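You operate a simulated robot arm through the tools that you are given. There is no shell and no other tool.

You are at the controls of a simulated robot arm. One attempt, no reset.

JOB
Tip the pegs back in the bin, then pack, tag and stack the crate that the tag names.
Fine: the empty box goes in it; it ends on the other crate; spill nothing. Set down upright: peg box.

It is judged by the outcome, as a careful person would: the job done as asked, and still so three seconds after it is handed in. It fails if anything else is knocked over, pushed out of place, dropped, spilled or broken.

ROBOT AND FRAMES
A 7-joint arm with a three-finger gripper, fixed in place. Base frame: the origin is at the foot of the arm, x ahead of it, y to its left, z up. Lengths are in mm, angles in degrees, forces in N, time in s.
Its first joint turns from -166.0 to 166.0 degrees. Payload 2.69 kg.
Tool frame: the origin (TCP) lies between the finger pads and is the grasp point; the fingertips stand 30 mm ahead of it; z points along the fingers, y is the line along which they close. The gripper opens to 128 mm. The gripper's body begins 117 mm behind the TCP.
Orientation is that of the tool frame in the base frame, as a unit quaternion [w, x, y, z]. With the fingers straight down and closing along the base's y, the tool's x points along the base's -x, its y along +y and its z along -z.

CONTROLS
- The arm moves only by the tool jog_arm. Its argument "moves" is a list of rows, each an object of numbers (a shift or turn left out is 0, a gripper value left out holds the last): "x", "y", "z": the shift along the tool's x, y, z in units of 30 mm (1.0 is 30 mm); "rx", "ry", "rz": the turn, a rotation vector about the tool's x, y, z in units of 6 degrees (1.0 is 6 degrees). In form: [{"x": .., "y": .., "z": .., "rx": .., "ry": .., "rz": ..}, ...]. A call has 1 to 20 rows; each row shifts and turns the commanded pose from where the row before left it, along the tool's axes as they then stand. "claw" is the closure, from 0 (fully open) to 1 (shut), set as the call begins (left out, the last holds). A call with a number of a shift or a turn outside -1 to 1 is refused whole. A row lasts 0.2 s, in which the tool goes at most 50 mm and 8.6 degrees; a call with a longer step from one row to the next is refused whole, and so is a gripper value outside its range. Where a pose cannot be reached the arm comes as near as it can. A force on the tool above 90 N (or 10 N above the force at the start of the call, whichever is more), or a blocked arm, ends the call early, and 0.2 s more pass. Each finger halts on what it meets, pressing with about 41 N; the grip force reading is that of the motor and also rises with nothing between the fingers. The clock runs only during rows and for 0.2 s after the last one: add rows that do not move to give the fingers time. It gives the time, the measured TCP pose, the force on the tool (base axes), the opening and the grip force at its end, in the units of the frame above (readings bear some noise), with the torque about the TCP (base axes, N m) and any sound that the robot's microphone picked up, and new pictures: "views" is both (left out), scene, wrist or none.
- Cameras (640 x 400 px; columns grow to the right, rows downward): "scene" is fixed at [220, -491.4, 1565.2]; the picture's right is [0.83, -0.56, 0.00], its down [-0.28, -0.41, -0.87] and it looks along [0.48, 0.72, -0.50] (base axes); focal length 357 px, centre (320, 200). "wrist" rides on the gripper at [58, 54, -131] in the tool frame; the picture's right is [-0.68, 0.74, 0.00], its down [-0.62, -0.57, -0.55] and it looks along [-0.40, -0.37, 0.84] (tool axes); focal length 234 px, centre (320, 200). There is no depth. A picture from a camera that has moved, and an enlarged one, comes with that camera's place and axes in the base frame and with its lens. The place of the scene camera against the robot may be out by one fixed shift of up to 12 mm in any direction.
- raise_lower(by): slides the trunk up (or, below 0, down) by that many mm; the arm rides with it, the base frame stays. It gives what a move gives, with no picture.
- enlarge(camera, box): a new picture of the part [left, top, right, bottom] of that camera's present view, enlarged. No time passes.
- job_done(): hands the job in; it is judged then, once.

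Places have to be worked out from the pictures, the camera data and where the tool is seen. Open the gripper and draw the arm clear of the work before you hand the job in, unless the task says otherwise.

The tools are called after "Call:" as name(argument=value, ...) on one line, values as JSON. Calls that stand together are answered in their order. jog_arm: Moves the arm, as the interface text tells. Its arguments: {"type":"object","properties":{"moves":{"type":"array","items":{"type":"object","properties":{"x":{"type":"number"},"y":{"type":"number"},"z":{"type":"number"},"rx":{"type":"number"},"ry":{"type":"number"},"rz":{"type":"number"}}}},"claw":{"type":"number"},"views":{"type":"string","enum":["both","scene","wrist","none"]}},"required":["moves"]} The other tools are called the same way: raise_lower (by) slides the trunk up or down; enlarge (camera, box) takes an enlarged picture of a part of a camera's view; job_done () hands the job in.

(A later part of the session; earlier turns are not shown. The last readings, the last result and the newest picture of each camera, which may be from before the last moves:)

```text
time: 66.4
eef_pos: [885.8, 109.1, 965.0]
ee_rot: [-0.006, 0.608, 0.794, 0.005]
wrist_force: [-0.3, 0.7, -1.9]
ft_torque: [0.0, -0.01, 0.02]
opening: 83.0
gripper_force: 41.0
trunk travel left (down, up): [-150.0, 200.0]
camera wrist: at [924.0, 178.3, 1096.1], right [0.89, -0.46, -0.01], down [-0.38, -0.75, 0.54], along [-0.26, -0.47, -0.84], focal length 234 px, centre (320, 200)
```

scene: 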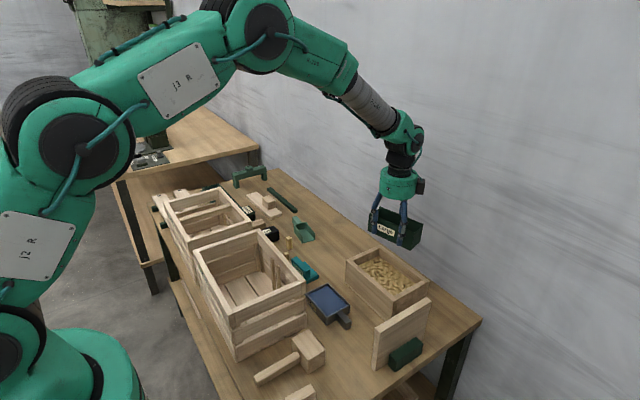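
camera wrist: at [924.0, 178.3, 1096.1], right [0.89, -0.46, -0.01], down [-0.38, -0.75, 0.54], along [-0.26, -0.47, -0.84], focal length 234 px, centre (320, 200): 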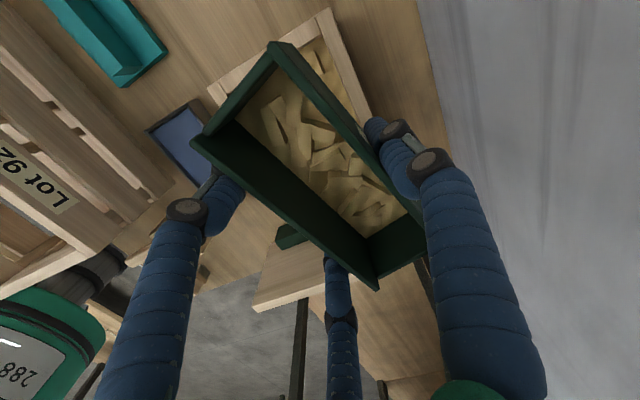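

Turned to a sideways pour (hand will swing to +y over empty table). I centre the lip over the bin and tilt the first ~45°.

Call:
jog_arm(moves=[{"x": -0.235, "y": -0.478}, {"x": -0.235, "y": -0.478}, {"ry": -0.5}, {"ry": -0.8}, {"ry": -0.9}, {"ry": -0.9}, {"ry": -0.9}, {"ry": -0.9}, {"ry": -0.9}, {"ry": -0.9}, {"ry": -0.8}, {}], views="both")

```text
time: 69.0
eef_pos: [863.0, 87.3, 964.8]
ee_rot: [0.299, 0.563, 0.736, -0.227]
wrist_force: [0.4, 0.0, -1.9]
ft_torque: [-0.01, 0.04, -0.01]
opening: 83.6
gripper_force: 40.9
trunk travel left (down, up): [-150.0, 200.0]
camera wrist: at [879.9, 231.7, 1016.7], right [0.84, -0.28, 0.47], down [-0.53, -0.21, 0.82], along [-0.13, -0.94, -0.32], focal length 234 px, centre (320, 200)
```

scene: 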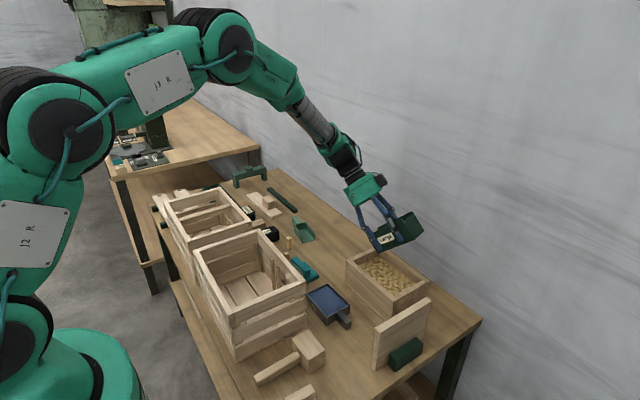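
wrist: 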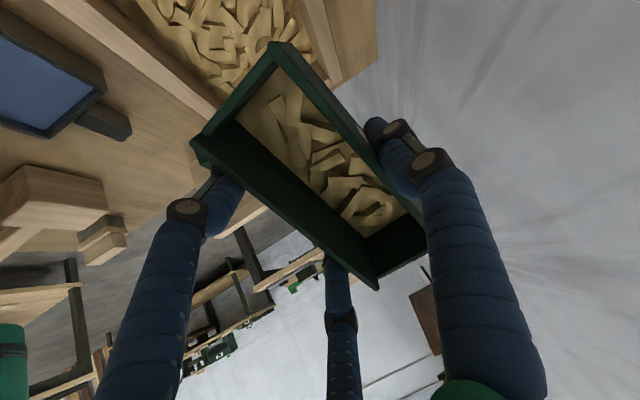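

The arm follows easily now and the lip is over the bin. Continuing to ~75°.

Call:
jog_arm(moves=[{"ry": -0.6}, {"ry": -0.9}, {"ry": -0.9}, {"ry": -0.9}, {"ry": -0.9}, {"ry": -0.7}, {}], views="both")

```text
time: 70.6
eef_pos: [862.3, 88.2, 965.5]
ee_rot: [0.476, 0.487, 0.637, -0.362]
wrist_force: [0.0, 0.3, -2.2]
ft_torque: [0.01, 0.05, -0.01]
opening: 83.7
gripper_force: 40.8
trunk travel left (down, up): [-150.0, 200.0]
camera wrist: at [877.8, 240.6, 945.0], right [0.76, 0.01, 0.65], down [-0.64, 0.19, 0.74], along [-0.12, -0.98, 0.15], focal length 234 px, centre (320, 200)
```

scene: 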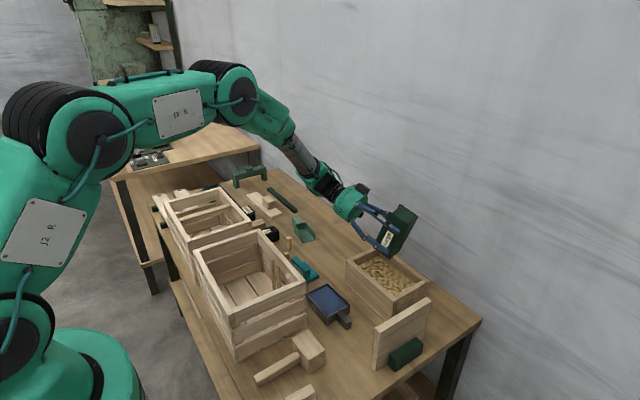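
wrist: 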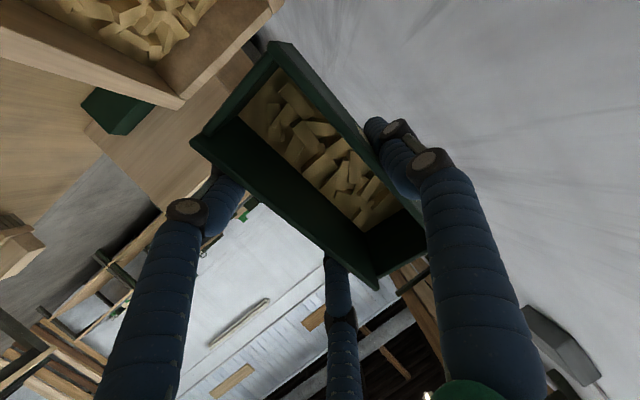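

Pegs still hold at 75°. I lower ~28 mm to reduce drop height, then tilt on to ~100°.

Call:
jog_arm(moves=[{"x": 0.45, "z": 0.12}, {"x": 0.45, "z": 0.12}, {"ry": -0.6}, {"ry": -0.8}, {"ry": -0.8}, {"ry": -0.8}, {"ry": -0.7}, {"ry": -0.5}, {}, {}], views="both")

Call:
enlarge(camera="scene", box=[320, 160, 460, 320])

```text
time: 72.8
eef_pos: [862.3, 88.8, 937.8]
ee_rot: [0.603, 0.397, 0.517, -0.461]
wrist_force: [0.1, 0.4, -2.3]
ft_torque: [0.07, 0.02, -0.02]
opening: 83.3
gripper_force: 41.2
trunk travel left (down, up): [-150.0, 200.0]
camera wrist: at [882.9, 220.0, 857.8], right [0.68, 0.29, 0.67], down [-0.71, 0.46, 0.52], along [-0.16, -0.84, 0.52], focal length 234 px, centre (320, 200)
```

scene: 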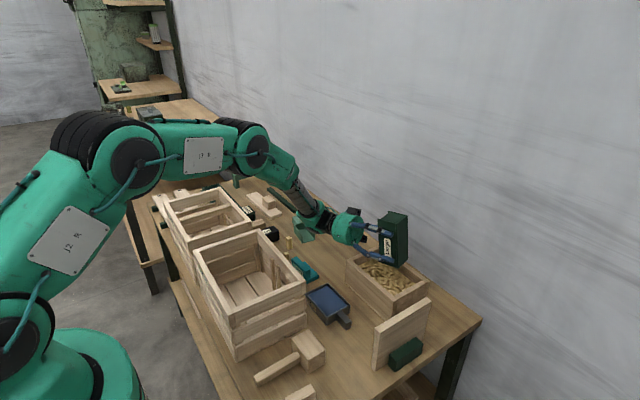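
wrist: 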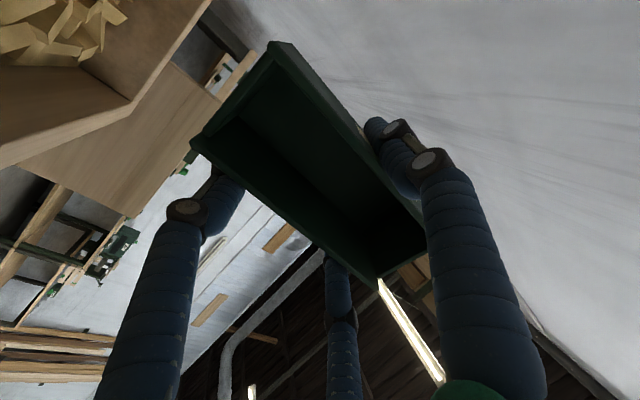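

```text
2.50 times, centred on (390, 240) of scene
camera zoom: at [220.0, -491.4, 1565.2], right [0.83, -0.56, 0.0], down [-0.28, -0.41, -0.87], along [0.48, 0.72, -0.5], focal length 893 px, centre (145, 100)
```

zoom: 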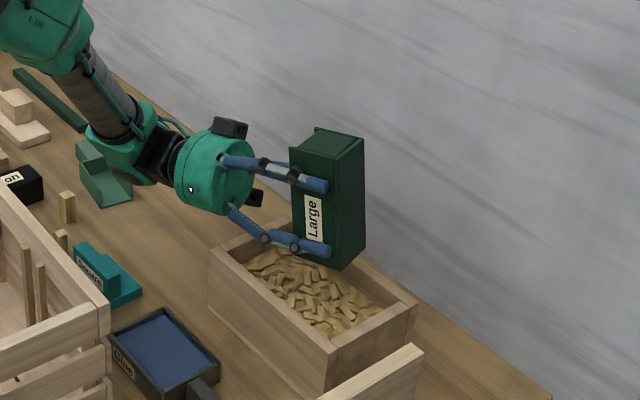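

The box interior looks empty now and the pegs are in the bin. Checking closely, including around the bin for spills.

Call:
enlarge(camera="wrist", box=[180, 30, 440, 290])

Call:
enlarge(camera="scene", box=[340, 230, 440, 320])

```text
1.54 times, centred on (310, 160) of wrist
camera zoom: at [882.9, 220.0, 857.8], right [0.68, 0.29, 0.67], down [-0.71, 0.46, 0.52], along [-0.16, -0.84, 0.52], focal length 360 px, centre (335, 262)
```

zoom: 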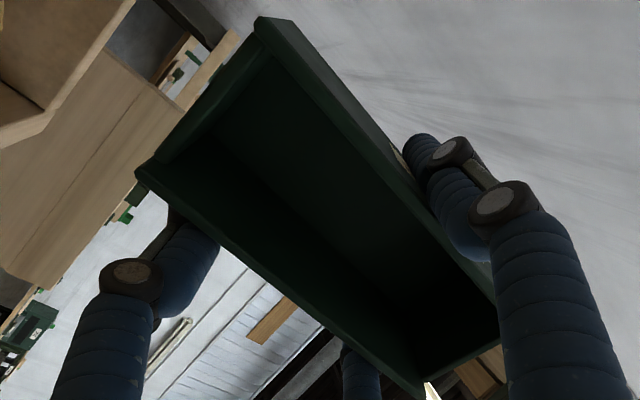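

```text
4.44 times, centred on (390, 275) of scene
camera zoom: at [220.0, -491.4, 1565.2], right [0.83, -0.56, 0.0], down [-0.28, -0.41, -0.87], along [0.48, 0.72, -0.5], focal length 1587 px, centre (9, -133)
```

zoom: 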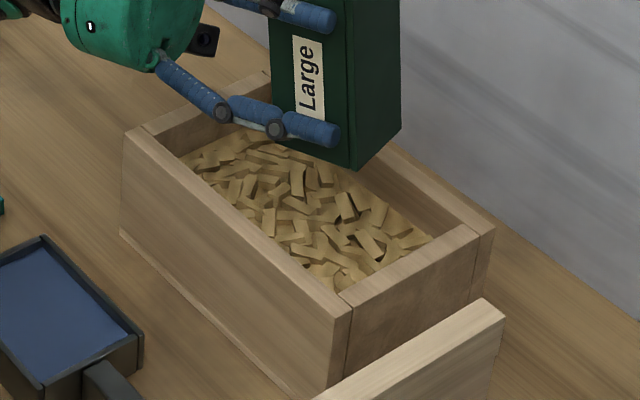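

The box is empty and nothing lies beside the bin. I tilt a touch more to be certain, then level the box again over the bin.

Call:
jog_arm(moves=[{"ry": -0.8}, {"ry": -0.7}, {}, {}, {"ry": 0.7}, {"ry": 0.8}, {"ry": 0.9}, {"ry": 0.9}, {"ry": 0.9}, {"ry": 0.9}, {"ry": 0.9}, {"ry": 0.9}, {"ry": 0.9}, {"ry": 0.9}, {"ry": 0.9}], views="none")

Call:
jog_arm(moves=[{"ry": 0.9}, {"ry": 0.9}, {"ry": 0.9}, {"ry": 0.9}, {"ry": 0.9}, {"ry": 0.9}, {"ry": 0.9}, {"ry": 0.6}, {"ry": 0.5}, {}], views="both")

```text
time: 76.0
eef_pos: [860.9, 90.2, 936.5]
ee_rot: [0.336, 0.551, 0.72, -0.256]
wrist_force: [-1.1, 0.2, -2.4]
ft_torque: [-0.01, 0.01, -0.01]
opening: 83.5
gripper_force: 41.2
trunk travel left (down, up): [-150.0, 200.0]
```

```text
time: 78.2
eef_pos: [862.9, 88.3, 936.2]
ee_rot: [0.04, 0.607, 0.793, -0.03]
wrist_force: [-1.1, -1.1, -1.3]
ft_torque: [-0.03, 0.0, 0.03]
opening: 83.5
gripper_force: 41.1
trunk travel left (down, up): [-150.0, 200.0]
camera wrist: at [895.9, 172.1, 1059.6], right [0.89, -0.46, 0.07], down [-0.4, -0.69, 0.61], along [-0.23, -0.56, -0.79], focal length 234 px, centre (320, 200)
```

scene: 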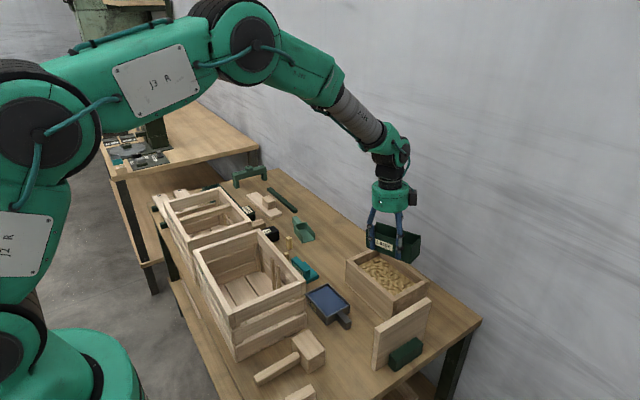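
wrist: 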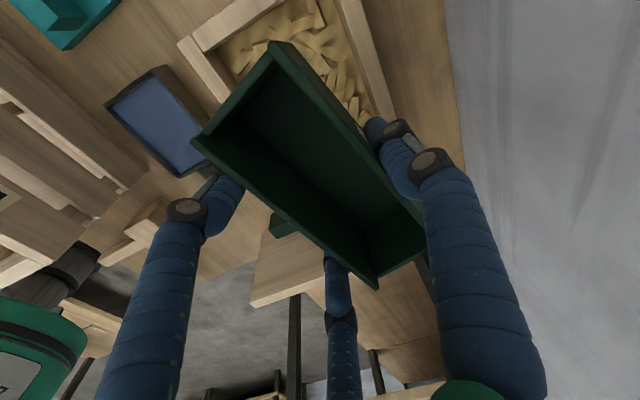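

Empty box is nearly level. I finish levelling, square it to the bench, and rise to a viewpoint from which the Lot 92 crate can be measured past the held box.

Call:
jog_arm(moves=[{"ry": 0.95}, {"rz": 0.83}, {"rz": 0.83}, {"rz": 0.83}, {"x": -0.203, "y": -0.51, "z": -0.88}, {"x": -0.203, "y": -0.51, "z": -0.88}, {"x": -0.203, "y": -0.51, "z": -0.88}, {"x": -0.203, "y": -0.51, "z": -0.88}, {"x": -0.203, "y": -0.51, "z": -0.88}, {"x": -0.203, "y": -0.51, "z": -0.88}, {"x": -0.203, "y": -0.51, "z": -0.88}, {"x": -0.203, "y": -0.51, "z": -0.88}, {"x": -0.203, "y": -0.51, "z": -0.88}, {"x": -0.203, "y": -0.51, "z": -0.88}, {}], views="both")

Call:
enlarge(camera="wrist", box=[0, 0, 240, 200])

```text
time: 81.4
eef_pos: [708.9, 24.0, 1202.3]
ee_rot: [0.0, 0.706, 0.708, 0.001]
wrist_force: [0.0, 0.5, -1.2]
ft_torque: [0.04, -0.05, 0.0]
opening: 83.5
gripper_force: 41.1
trunk travel left (down, up): [-150.0, 200.0]
camera wrist: at [762.5, 84.9, 1330.7], right [0.74, -0.67, 0.0], down [-0.56, -0.62, 0.55], along [-0.37, -0.4, -0.84], focal length 234 px, centre (320, 200)
```

scene: 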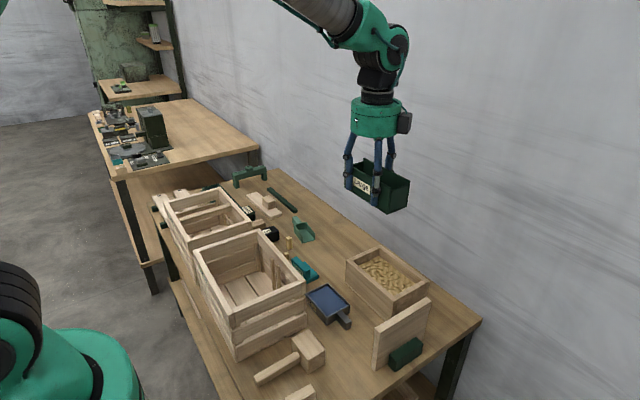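
wrist: 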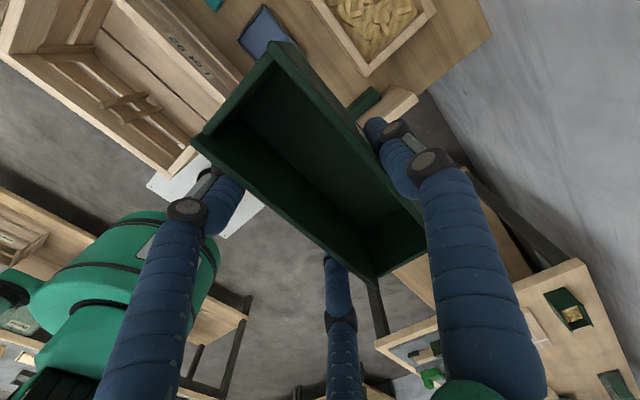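

```text
2.00 times, centred on (120, 100) of wrist
camera zoom: at [762.5, 84.9, 1330.7], right [0.74, -0.67, 0.0], down [-0.56, -0.62, 0.55], along [-0.37, -0.4, -0.84], focal length 468 px, centre (720, 400)
```

zoom: 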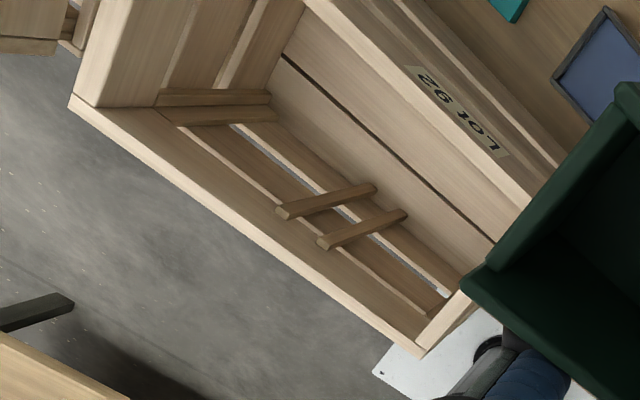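

I can now see the crate well: rim outer x≈371–587, y≈125–436, centre about (479, 280). I bring the empty box over the crate's centre, staying above the rim.

Call:
jog_arm(moves=[{"x": 0.708, "y": -0.668, "z": 0.4}, {"x": 0.708, "y": -0.668, "z": 0.4}, {"x": 0.708, "y": -0.668, "z": 0.4}, {"x": 0.708, "y": -0.668, "z": 0.4}, {"x": 0.708, "y": -0.668, "z": 0.4}, {"x": 0.708, "y": -0.668, "z": 0.4}, {"x": 0.708, "y": -0.668, "z": 0.4}, {"x": 0.708, "y": -0.668, "z": 0.4}, {"x": 0.708, "y": -0.668, "z": 0.4}, {"x": 0.708, "y": -0.668, "z": 0.4}, {"x": 0.708, "y": -0.668, "z": 0.4}, {"x": 0.708, "y": -0.668, "z": 0.4}, {}], views="both")

Call:
enlarge(camera="wrist", box=[60, 0, 500, 300])

Call:
enlarge(camera="scene", box=[140, 120, 340, 380])

```text
time: 84.2
eef_pos: [467.9, 279.2, 1055.7]
ee_rot: [0.001, 0.706, 0.708, 0.001]
wrist_force: [0.1, 0.1, -2.0]
ft_torque: [-0.04, 0.01, -0.01]
opening: 83.4
gripper_force: 41.1
trunk travel left (down, up): [-150.0, 200.0]
camera wrist: at [522.3, 339.7, 1186.4], right [0.74, -0.67, 0.0], down [-0.56, -0.62, 0.55], along [-0.37, -0.4, -0.84], focal length 234 px, centre (320, 200)
```

scene: 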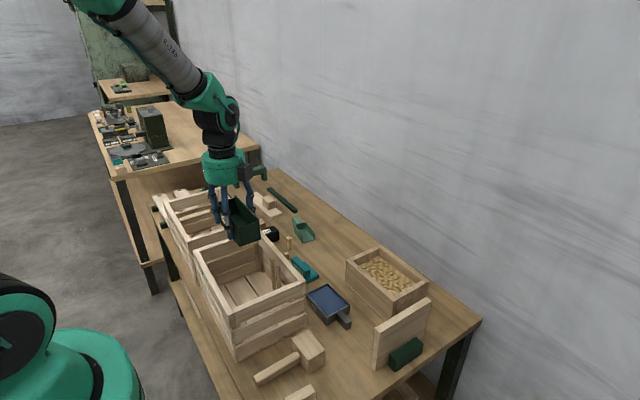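
wrist: 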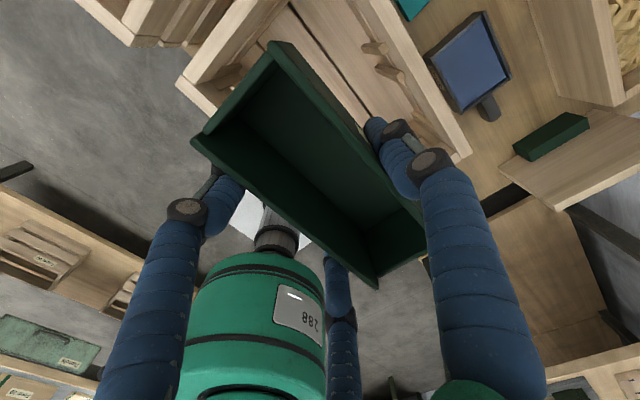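

```text
1.33 times, centred on (280, 150) of wrist
camera zoom: at [522.3, 339.7, 1186.4], right [0.74, -0.67, 0.0], down [-0.56, -0.62, 0.55], along [-0.37, -0.4, -0.84], focal length 312 px, centre (373, 267)
```

zoom: 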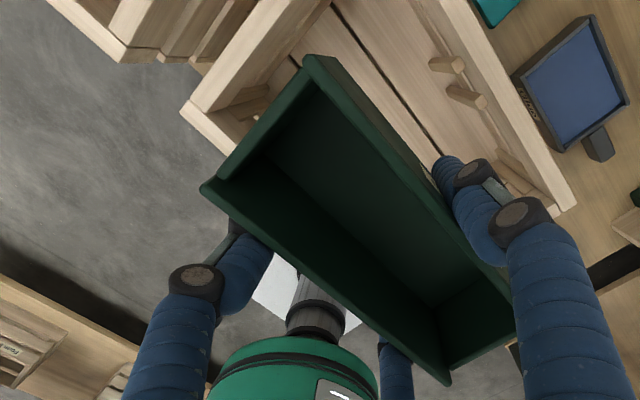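

```text
1.54 times, centred on (240, 250) of scene
camera zoom: at [220.0, -491.4, 1565.2], right [0.83, -0.56, 0.0], down [-0.28, -0.41, -0.87], along [0.48, 0.72, -0.5], focal length 549 px, centre (443, 123)
```

zoom: 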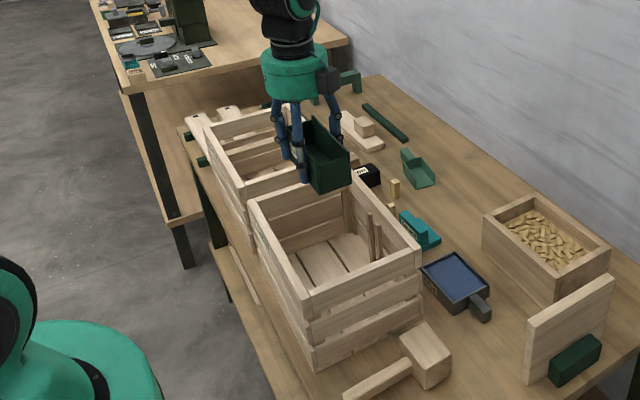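

Cross-checking the two views, the rim is at z≈900 and the crate spans x≈384–591, y≈122–424, centre (487, 273). I adjust and lower the box into the crate to ~30 mm above its floor.

Call:
jog_arm(moves=[{"x": -0.253, "y": 0.297}, {"z": 0.85}, {"z": 0.85}, {"z": 0.85}, {"z": 0.85}, {"z": 0.85}, {"z": 0.85}, {"z": 0.85}, {"z": 0.85}, {"z": 0.85}, {"z": 0.5}, {}], views="both")

Call:
enlarge(camera="scene", box=[180, 180, 340, 340])

```text
time: 86.8
eef_pos: [476.5, 272.8, 812.0]
ee_rot: [0.0, 0.706, 0.708, 0.001]
wrist_force: [0.2, 0.4, -2.1]
ft_torque: [0.02, 0.04, -0.04]
opening: 83.5
gripper_force: 40.9
trunk travel left (down, up): [-150.0, 200.0]
camera wrist: at [530.9, 332.5, 942.3], right [0.74, -0.67, 0.0], down [-0.56, -0.62, 0.55], along [-0.37, -0.4, -0.84], focal length 234 px, centre (320, 200)
```

scene: 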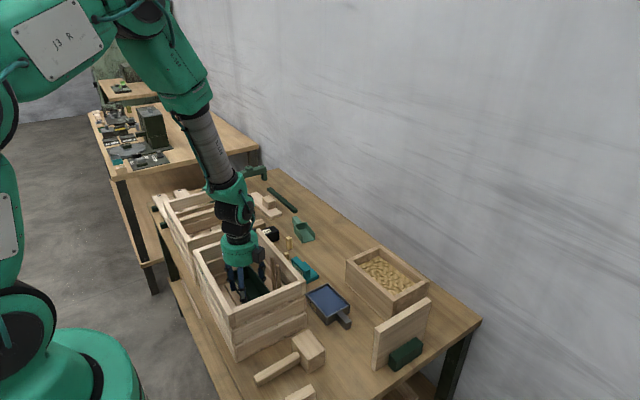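
wrist: 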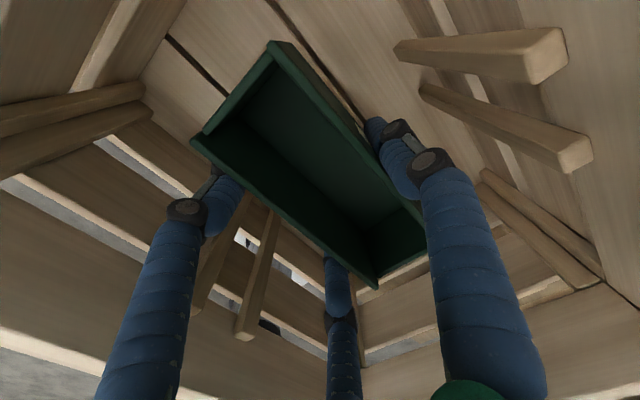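

```text
2.50 times, centred on (260, 260) of scene
camera zoom: at [220.0, -491.4, 1565.2], right [0.83, -0.56, 0.0], down [-0.28, -0.41, -0.87], along [0.48, 0.72, -0.5], focal length 893 px, centre (470, 50)
```

zoom: 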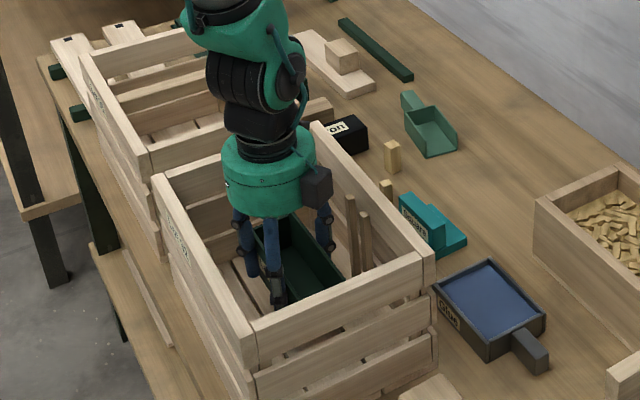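

Box is inside, clear of walls and battens. Lowering carefully toward the floor while watching the force.

Call:
jog_arm(moves=[{"z": 0.4}, {"z": 0.4}, {"z": 0.2}, {}], views="none")

Call:
jog_arm(moves=[{"z": 0.15}, {}], views="none")

Call:
jog_arm(moves=[{"z": 0.12}, {}], views="none")

Call:
jog_arm(moves=[{"z": 0.1}, {}], views="none")

```text
time: 87.8
eef_pos: [477.0, 272.8, 782.4]
ee_rot: [-0.001, 0.706, 0.708, 0.001]
wrist_force: [0.9, 0.4, -0.4]
ft_torque: [-0.01, 0.02, 0.0]
opening: 83.4
gripper_force: 40.9
trunk travel left (down, up): [-150.0, 200.0]
```

```text
time: 88.4
eef_pos: [476.8, 272.7, 778.3]
ee_rot: [0.0, 0.707, 0.708, 0.001]
wrist_force: [0.3, -0.7, -2.0]
ft_torque: [-0.02, 0.01, 0.0]
opening: 83.4
gripper_force: 40.3
trunk travel left (down, up): [-150.0, 200.0]
```

```text
time: 89.0
eef_pos: [476.7, 272.0, 773.2]
ee_rot: [0.0, 0.706, 0.708, 0.001]
wrist_force: [-0.3, -0.2, -1.9]
ft_torque: [-0.04, 0.01, 0.0]
opening: 83.7
gripper_force: 40.8
trunk travel left (down, up): [-150.0, 200.0]
```

```text
time: 89.6
eef_pos: [476.8, 271.9, 771.1]
ee_rot: [0.0, 0.706, 0.708, 0.001]
wrist_force: [-0.2, -0.6, -1.7]
ft_torque: [-0.01, 0.02, 0.01]
opening: 83.3
gripper_force: 41.1
trunk travel left (down, up): [-150.0, 200.0]
```

No contact yet (box bottom at about z 736); continuing in small steps.

Call:
jog_arm(moves=[{"z": 0.1}, {}], views="none")

Call:
jog_arm(moves=[{"z": 0.1}, {}], views="none")

Call:
jog_arm(moves=[{"z": 0.08}, {}], views="none")

```text
time: 90.2
eef_pos: [477.8, 272.4, 770.9]
ee_rot: [0.001, 0.706, 0.709, 0.003]
wrist_force: [-11.5, -1.7, 41.7]
ft_torque: [-0.61, -0.08, -0.12]
opening: 83.6
gripper_force: 40.4
trunk travel left (down, up): [-150.0, 200.0]
```

```text
time: 90.8
eef_pos: [477.8, 271.6, 765.3]
ee_rot: [0.0, 0.706, 0.709, 0.002]
wrist_force: [-3.8, 1.2, 34.0]
ft_torque: [0.03, -0.3, -0.05]
opening: 83.4
gripper_force: 41.1
trunk travel left (down, up): [-150.0, 200.0]
```

```text
time: 91.4
eef_pos: [477.7, 271.7, 764.4]
ee_rot: [0.001, 0.705, 0.709, 0.004]
wrist_force: [-6.6, 0.9, 58.7]
ft_torque: [-0.99, 0.14, -0.23]
opening: 83.9
gripper_force: 41.4
trunk travel left (down, up): [-150.0, 200.0]
```

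Contact with the floor — box is seated. I relax the pressure, then open modestly.

Call:
jog_arm(moves=[{"z": -0.13}, {}], views="none")

Call:
jog_arm(claw=0.15, moves=[{}, {}, {}], views="both")

```text
time: 92.0
eef_pos: [476.5, 271.1, 764.5]
ee_rot: [0.0, 0.706, 0.708, 0.0]
wrist_force: [3.1, 1.4, 5.7]
ft_torque: [0.55, -0.38, -0.14]
opening: 83.7
gripper_force: 41.0
trunk travel left (down, up): [-150.0, 200.0]
```

```text
time: 92.8
eef_pos: [477.0, 273.1, 765.7]
ee_rot: [0.001, 0.706, 0.709, 0.001]
wrist_force: [0.1, -0.3, -1.0]
ft_torque: [0.0, 0.01, 0.01]
opening: 108.9
gripper_force: 0.0
trunk travel left (down, up): [-150.0, 200.0]
camera wrist: at [531.0, 332.5, 895.8], right [0.74, -0.67, 0.0], down [-0.56, -0.62, 0.55], along [-0.37, -0.4, -0.84], focal length 234 px, centre (320, 200)
```

scene: 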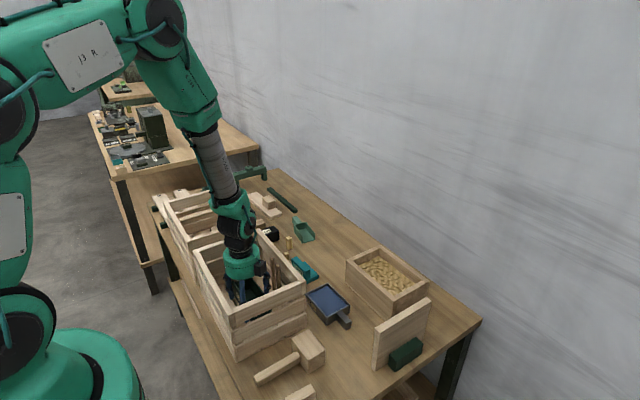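
wrist: 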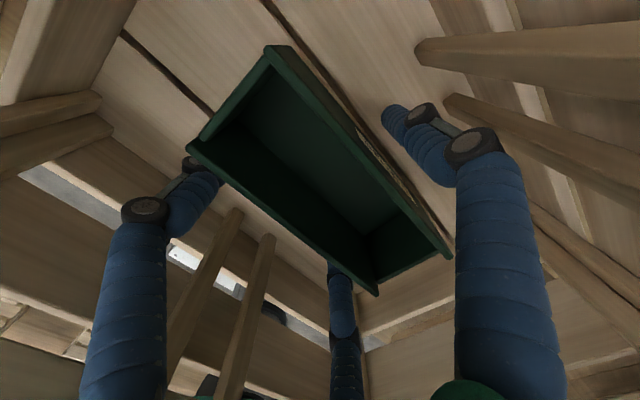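

Released; the box sits upright on the crate floor. Rising straight up out of the crate.

Call:
jog_arm(moves=[{"z": -0.4}, {"z": -0.9}, {"z": -0.9}, {"z": -0.9}, {"z": -0.9}, {"z": -0.9}, {"z": -0.9}, {"z": -0.9}, {"z": -0.9}, {"z": -0.9}, {"z": -0.9}, {"z": -0.9}, {"z": -0.9}, {}], views="both")

Call:
enlarge(camera="scene", box=[180, 210, 340, 340])

Call:
enlarge(camera="wrist", box=[160, 0, 480, 220])

```text
time: 95.8
eef_pos: [475.9, 271.7, 1105.0]
ee_rot: [0.0, 0.706, 0.709, 0.001]
wrist_force: [-0.3, 0.7, 0.3]
ft_torque: [-0.01, 0.0, 0.02]
opening: 108.6
gripper_force: 0.1
trunk travel left (down, up): [-150.0, 200.0]
camera wrist: at [530.0, 332.4, 1233.3], right [0.74, -0.67, 0.0], down [-0.56, -0.62, 0.55], along [-0.37, -0.4, -0.84], focal length 234 px, centre (320, 200)
```

scene: 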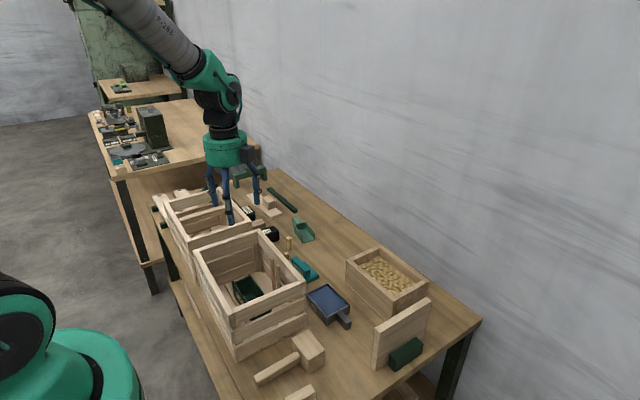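
wrist: 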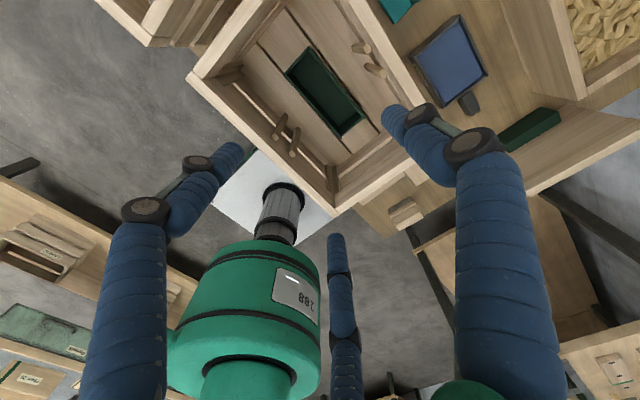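

```text
3.08 times, centred on (260, 275) of scene
camera zoom: at [220.0, -491.4, 1565.2], right [0.83, -0.56, 0.0], down [-0.28, -0.41, -0.87], along [0.48, 0.72, -0.5], focal length 1099 px, centre (505, -31)
```

zoom: 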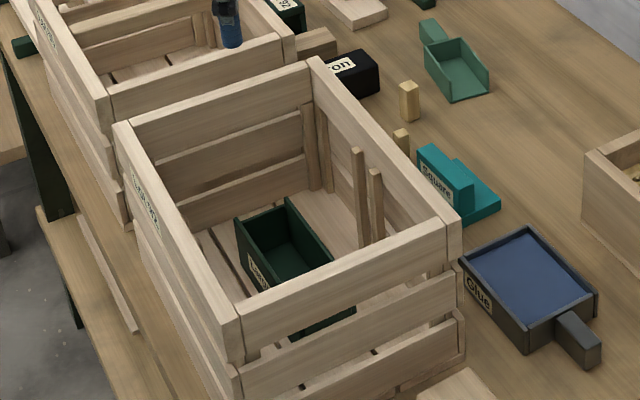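

```text
1.82 times, centred on (320, 110) of wrist
camera zoom: at [530.0, 332.4, 1233.3], right [0.74, -0.67, 0.0], down [-0.56, -0.62, 0.55], along [-0.37, -0.4, -0.84], focal length 426 px, centre (320, 364)
```

zoom: 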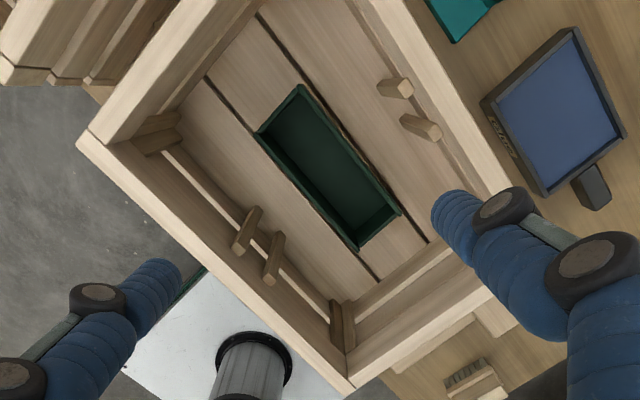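

The empty box sits upright in the Lot 92 crate. Next the tag: I turn the camera and move over to inspect the clip.

Call:
jog_arm(claw=0, moves=[{"rz": -1}, {"rz": -1}, {"rz": -1}, {"rz": -1}, {"rz": -1}, {"rz": -1}, {"rz": -1}, {"rz": -1}, {"rz": -1}, {"rz": -1}, {"rz": -1}, {"rz": -1}, {"rz": -1}, {"rz": -1}, {"rz": -1}, {"rz": -1}, {"rz": -1}, {"rz": -1}, {"rz": -1}, {"rz": -1}], views="none")

Call:
jog_arm(moves=[{"rz": -1}, {"rz": -1}, {"rz": -1}, {"rz": -1}, {"rz": -1}, {"rz": -1}, {"rz": -1}, {"rz": -1}, {"rz": -1}, {"rz": -1}, {}], views="none")

Call:
jog_arm(moves=[{"x": -0.904, "y": -0.34, "z": 0.208}, {"x": -0.904, "y": -0.34, "z": 0.208}, {"x": -0.904, "y": -0.34, "z": 0.208}, {"x": -0.904, "y": -0.34, "z": 0.208}, {"x": -0.904, "y": -0.34, "z": 0.208}, {"x": -0.904, "y": -0.34, "z": 0.208}, {"x": -0.904, "y": -0.34, "z": 0.208}, {"x": -0.904, "y": -0.34, "z": 0.208}, {"x": -0.904, "y": -0.34, "z": 0.208}, {"x": -0.904, "y": -0.34, "z": 0.208}, {"x": -0.904, "y": -0.34, "z": 0.208}, {"x": -0.904, "y": -0.34, "z": 0.208}, {"x": -0.904, "y": -0.34, "z": 0.208}, {"x": -0.904, "y": -0.34, "z": 0.208}, {"x": -0.904, "y": -0.34, "z": 0.208}, {"x": -0.904, "y": -0.34, "z": 0.208}, {}], views="both")

Call:
enlarge(camera="wrist", box=[240, 80, 400, 200])

```text
time: 100.0
eef_pos: [476.0, 273.1, 1102.9]
ee_rot: [0.0, -0.261, 0.965, 0.001]
wrist_force: [0.7, 0.5, -0.4]
ft_torque: [0.02, 0.02, 0.01]
opening: 127.6
gripper_force: 0.0
trunk travel left (down, up): [-150.0, 200.0]
```

```text
time: 102.4
eef_pos: [476.7, 271.8, 1102.8]
ee_rot: [-0.001, 0.709, -0.705, 0.0]
wrist_force: [-0.5, -0.1, -0.3]
ft_torque: [-0.04, 0.01, 0.01]
opening: 128.2
gripper_force: 0.1
trunk travel left (down, up): [-150.0, 200.0]
```

```text
time: 106.0
eef_pos: [639.3, 706.4, 1003.0]
ee_rot: [0.0, 0.709, -0.706, 0.001]
wrist_force: [0.3, 0.4, -0.1]
ft_torque: [-0.05, -0.02, -0.03]
opening: 128.2
gripper_force: 0.1
trunk travel left (down, up): [-150.0, 200.0]
camera wrist: at [585.7, 650.0, 1132.8], right [-0.74, 0.67, 0.0], down [0.56, 0.62, 0.55], along [0.37, 0.41, -0.84], focal length 234 px, centre (320, 200)
```

scene: 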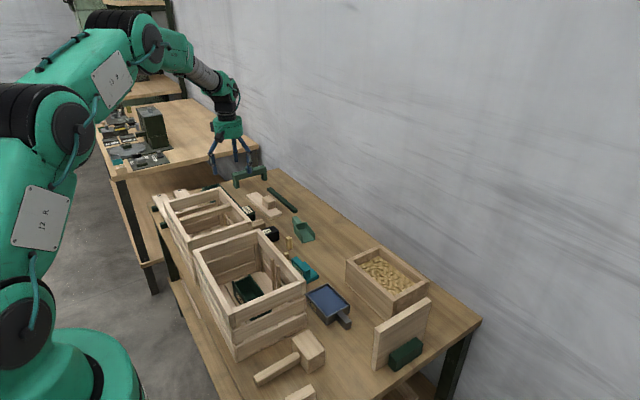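
wrist: 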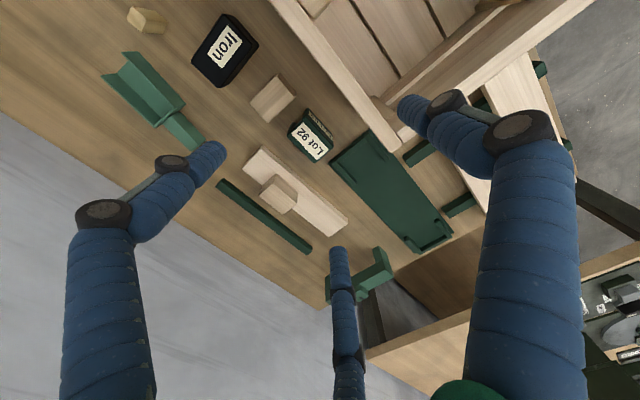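

```text
3.33 times, centred on (320, 140) of wrist
camera zoom: at [585.7, 650.0, 1132.8], right [-0.74, 0.67, 0.0], down [0.56, 0.62, 0.55], along [0.37, 0.41, -0.84], focal length 781 px, centre (320, 400)
```

zoom: 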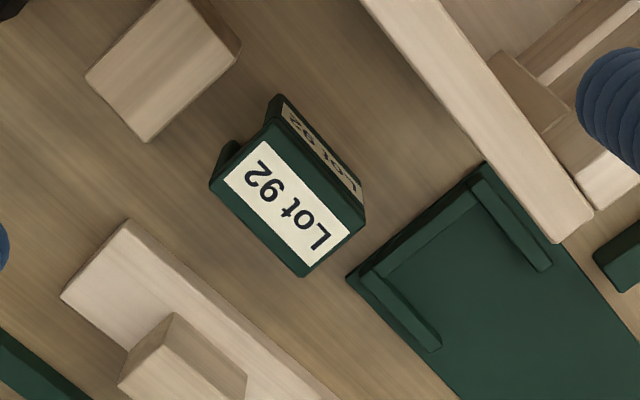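

The tag clip spans x≈657–697, y≈698–758, z 720–783, its legs on the ±x sides, so it hangs over a long wall of the crate. I move above it with the fingers pre-closed to ~90 mm and check reach.

Call:
jog_arm(claw=0.3, moves=[{"x": -0.144, "y": -0.296, "z": 0.8}, {"x": -0.144, "y": -0.296, "z": 0.8}, {"x": -0.144, "y": -0.296, "z": 0.8}, {"x": -0.144, "y": -0.296, "z": 0.8}, {"x": -0.144, "y": -0.296, "z": 0.8}, {}], views="both")

Call:
enlarge(camera="wrist", box=[220, 60, 420, 260])

```text
time: 107.4
eef_pos: [684.3, 729.8, 884.1]
ee_rot: [0.0, 0.708, -0.706, 0.001]
wrist_force: [0.4, 0.4, -0.7]
ft_torque: [0.01, 0.04, 0.0]
opening: 89.4
gripper_force: 0.0
trunk travel left (down, up): [-150.0, 200.0]
camera wrist: at [632.2, 672.0, 1013.1], right [-0.74, 0.67, 0.0], down [0.56, 0.62, 0.55], along [0.37, 0.41, -0.84], focal length 234 px, centre (320, 200)
```

scene: 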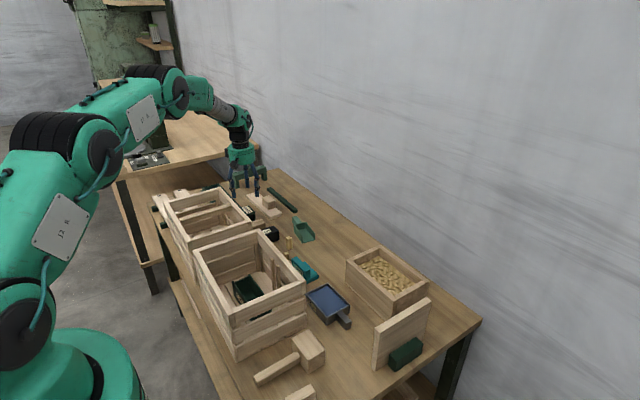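
wrist: 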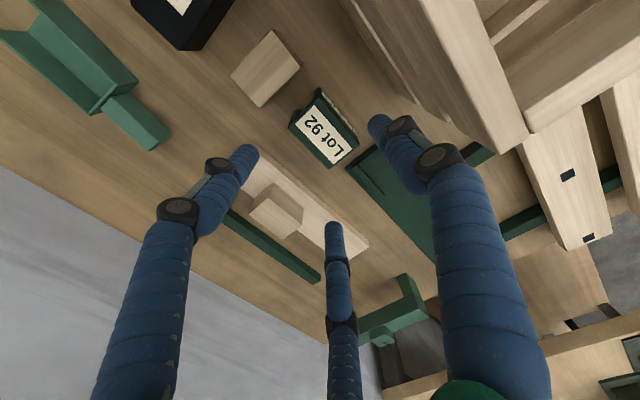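

```text
2.00 times, centred on (320, 160) of wrist
camera zoom: at [632.2, 672.0, 1013.1], right [-0.74, 0.67, 0.0], down [0.56, 0.62, 0.55], along [0.37, 0.41, -0.84], focal length 468 px, centre (320, 280)
```

zoom: 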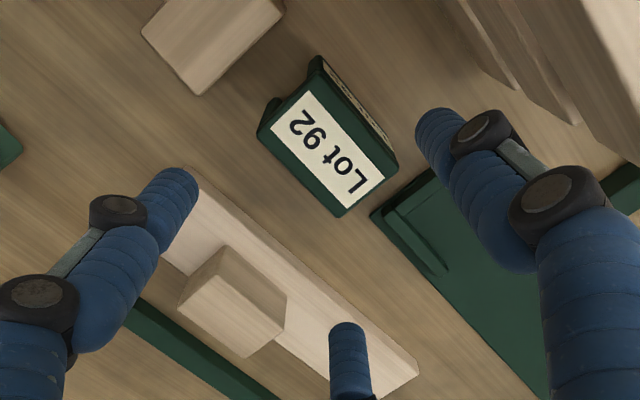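

The clip centre reads (678, 728); tool is well placed. Descending along z to TCP ≈760.

Call:
jog_arm(moves=[{"z": 0.8}, {"z": 0.8}, {"z": 0.8}, {"z": 0.8}, {}], views="wrist")

```text
time: 108.6
eef_pos: [683.8, 729.8, 787.8]
ee_rot: [-0.001, 0.708, -0.706, 0.001]
wrist_force: [0.0, -0.8, -0.5]
ft_torque: [-0.02, -0.01, 0.01]
opening: 89.7
gripper_force: 0.2
trunk travel left (down, up): [-150.0, 200.0]
camera wrist: at [630.8, 671.5, 917.1], right [-0.74, 0.67, 0.0], down [0.56, 0.62, 0.55], along [0.37, 0.41, -0.84], focal length 234 px, centre (320, 200)
```

wrist: 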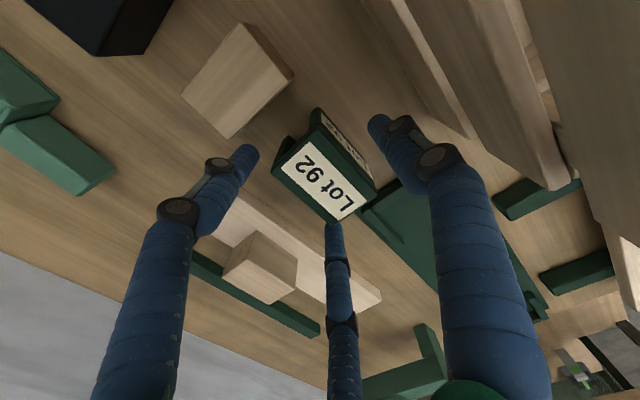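

Call:
jog_arm(moves=[{"z": 0.5}, {"z": 0.45}, {}], views="wrist")

Call:
enlarge(camera="wrist", box=[180, 60, 440, 260])

```text
time: 109.4
eef_pos: [682.6, 729.3, 758.8]
ee_rot: [-0.002, 0.709, -0.705, 0.0]
wrist_force: [0.6, -0.3, -0.6]
ft_torque: [-0.04, 0.01, 0.01]
opening: 89.7
gripper_force: 0.1
trunk travel left (down, up): [-150.0, 200.0]
camera wrist: at [630.2, 671.3, 889.2], right [-0.74, 0.67, 0.0], down [0.56, 0.62, 0.55], along [0.37, 0.41, -0.83], focal length 234 px, centre (320, 200)
```

wrist: 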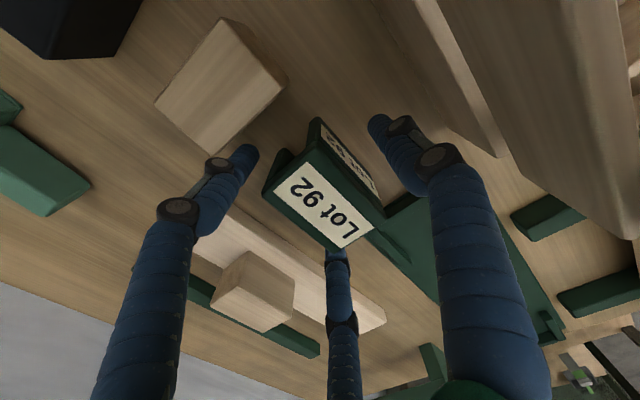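

```text
2.00 times, centred on (310, 160) of wrist
camera zoom: at [630.2, 671.3, 889.2], right [-0.74, 0.67, 0.0], down [0.56, 0.62, 0.55], along [0.37, 0.41, -0.83], focal length 468 px, centre (340, 280)
```

zoom: 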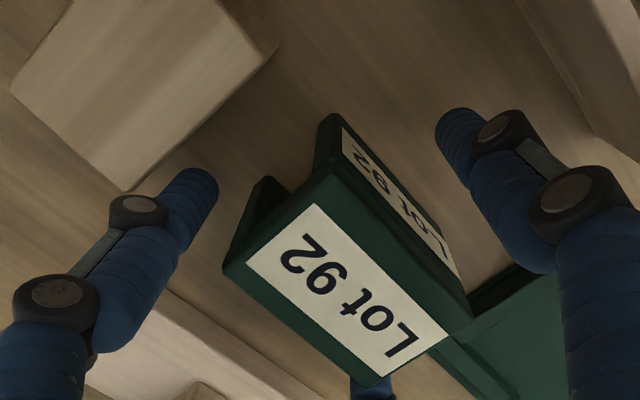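

The clip is cleanly between the fingers. Closing on it.

Call:
jog_arm(claw=1, moves=[{}, {}, {}, {}, {}], views="both")

Call:
enlarge(camera="wrist", box=[180, 60, 440, 260])

```text
time: 110.6
eef_pos: [683.0, 729.7, 759.4]
ee_rot: [-0.002, 0.708, -0.706, 0.0]
wrist_force: [0.6, 1.2, 1.3]
ft_torque: [0.09, 0.07, -0.02]
opening: 61.3
gripper_force: 40.9
trunk travel left (down, up): [-150.0, 200.0]
camera wrist: at [630.1, 671.2, 889.6], right [-0.74, 0.67, 0.0], down [0.56, 0.62, 0.55], along [0.37, 0.41, -0.83], focal length 234 px, centre (320, 200)
```

scene: 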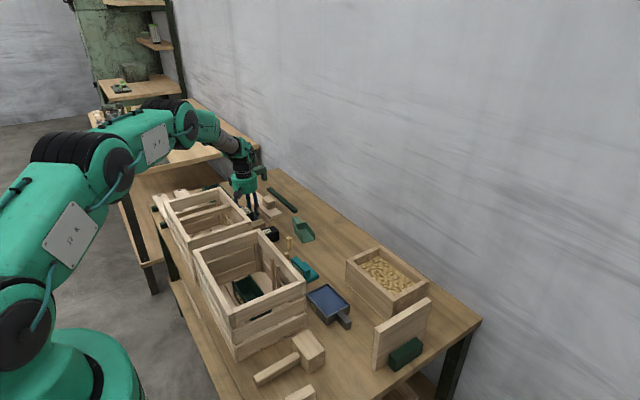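
wrist: 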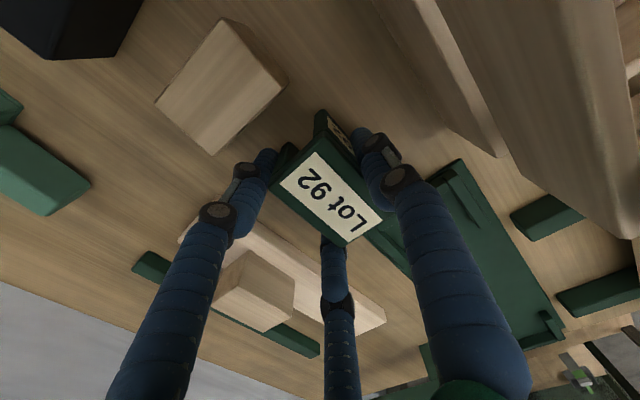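

```text
2.00 times, centred on (310, 160) of wrist
camera zoom: at [630.1, 671.2, 889.6], right [-0.74, 0.67, 0.0], down [0.56, 0.62, 0.55], along [0.37, 0.41, -0.83], focal length 468 px, centre (340, 280)
```

zoom: 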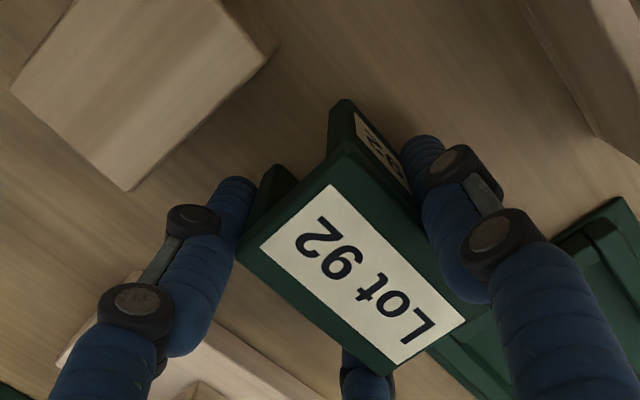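

Gripped at 61 mm, exactly as three-finger geometry predicts. Lifting gently.

Call:
jog_arm(moves=[{"z": -0.15}, {"z": -0.3}, {"z": -0.5}, {"z": -0.8}, {"z": -0.9}, {"z": -0.9}, {"z": -0.9}, {"z": -0.9}, {"z": -0.9}, {"z": -0.9}, {"z": -0.6}, {"z": -0.3}, {}], views="both")

Call:
enlarge(camera="wrist", box=[180, 60, 440, 260])

Call:
enlarge(camera="scene", box=[200, 100, 300, 200])

```text
time: 113.4
eef_pos: [683.4, 728.7, 1001.8]
ee_rot: [-0.001, 0.708, -0.706, -0.001]
wrist_force: [-0.4, -0.5, 0.1]
ft_torque: [-0.02, -0.02, 0.01]
opening: 61.3
gripper_force: 40.6
trunk travel left (down, up): [-150.0, 200.0]
camera wrist: at [631.0, 670.6, 1130.2], right [-0.74, 0.67, 0.0], down [0.56, 0.62, 0.55], along [0.37, 0.41, -0.84], focal length 234 px, centre (320, 200)
```

scene: 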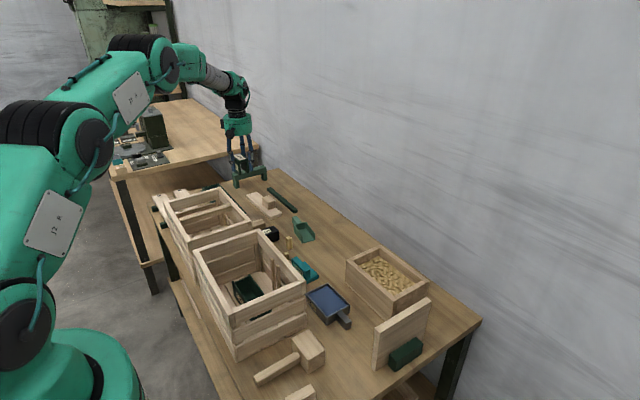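
wrist: 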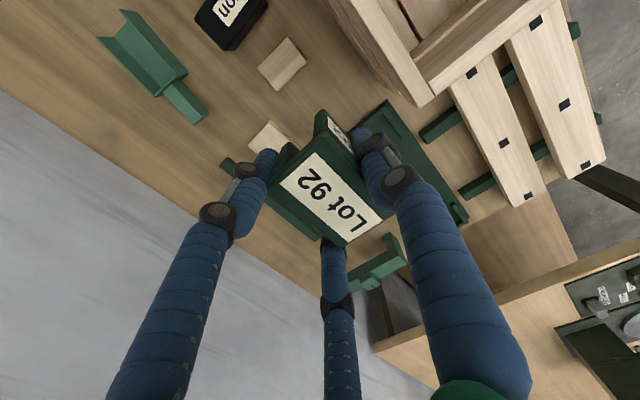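

```text
2.00 times, centred on (310, 160) of wrist
camera zoom: at [631.0, 670.6, 1130.2], right [-0.74, 0.67, 0.0], down [0.56, 0.62, 0.55], along [0.37, 0.41, -0.84], focal length 468 px, centre (340, 280)
```

zoom: 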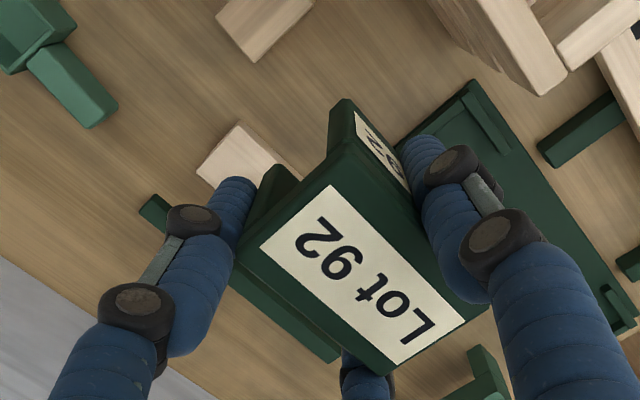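

```text
4.00 times, centred on (250, 150) of scene
camera zoom: at [220.0, -491.4, 1565.2], right [0.83, -0.56, 0.0], down [-0.28, -0.41, -0.87], along [0.48, 0.72, -0.5], focal length 1428 px, centre (600, 400)
```

zoom: 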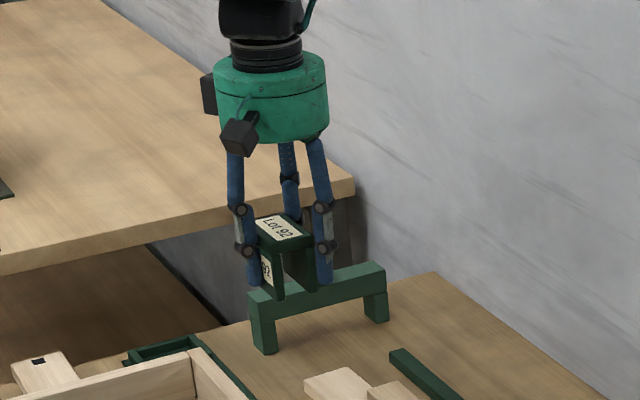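

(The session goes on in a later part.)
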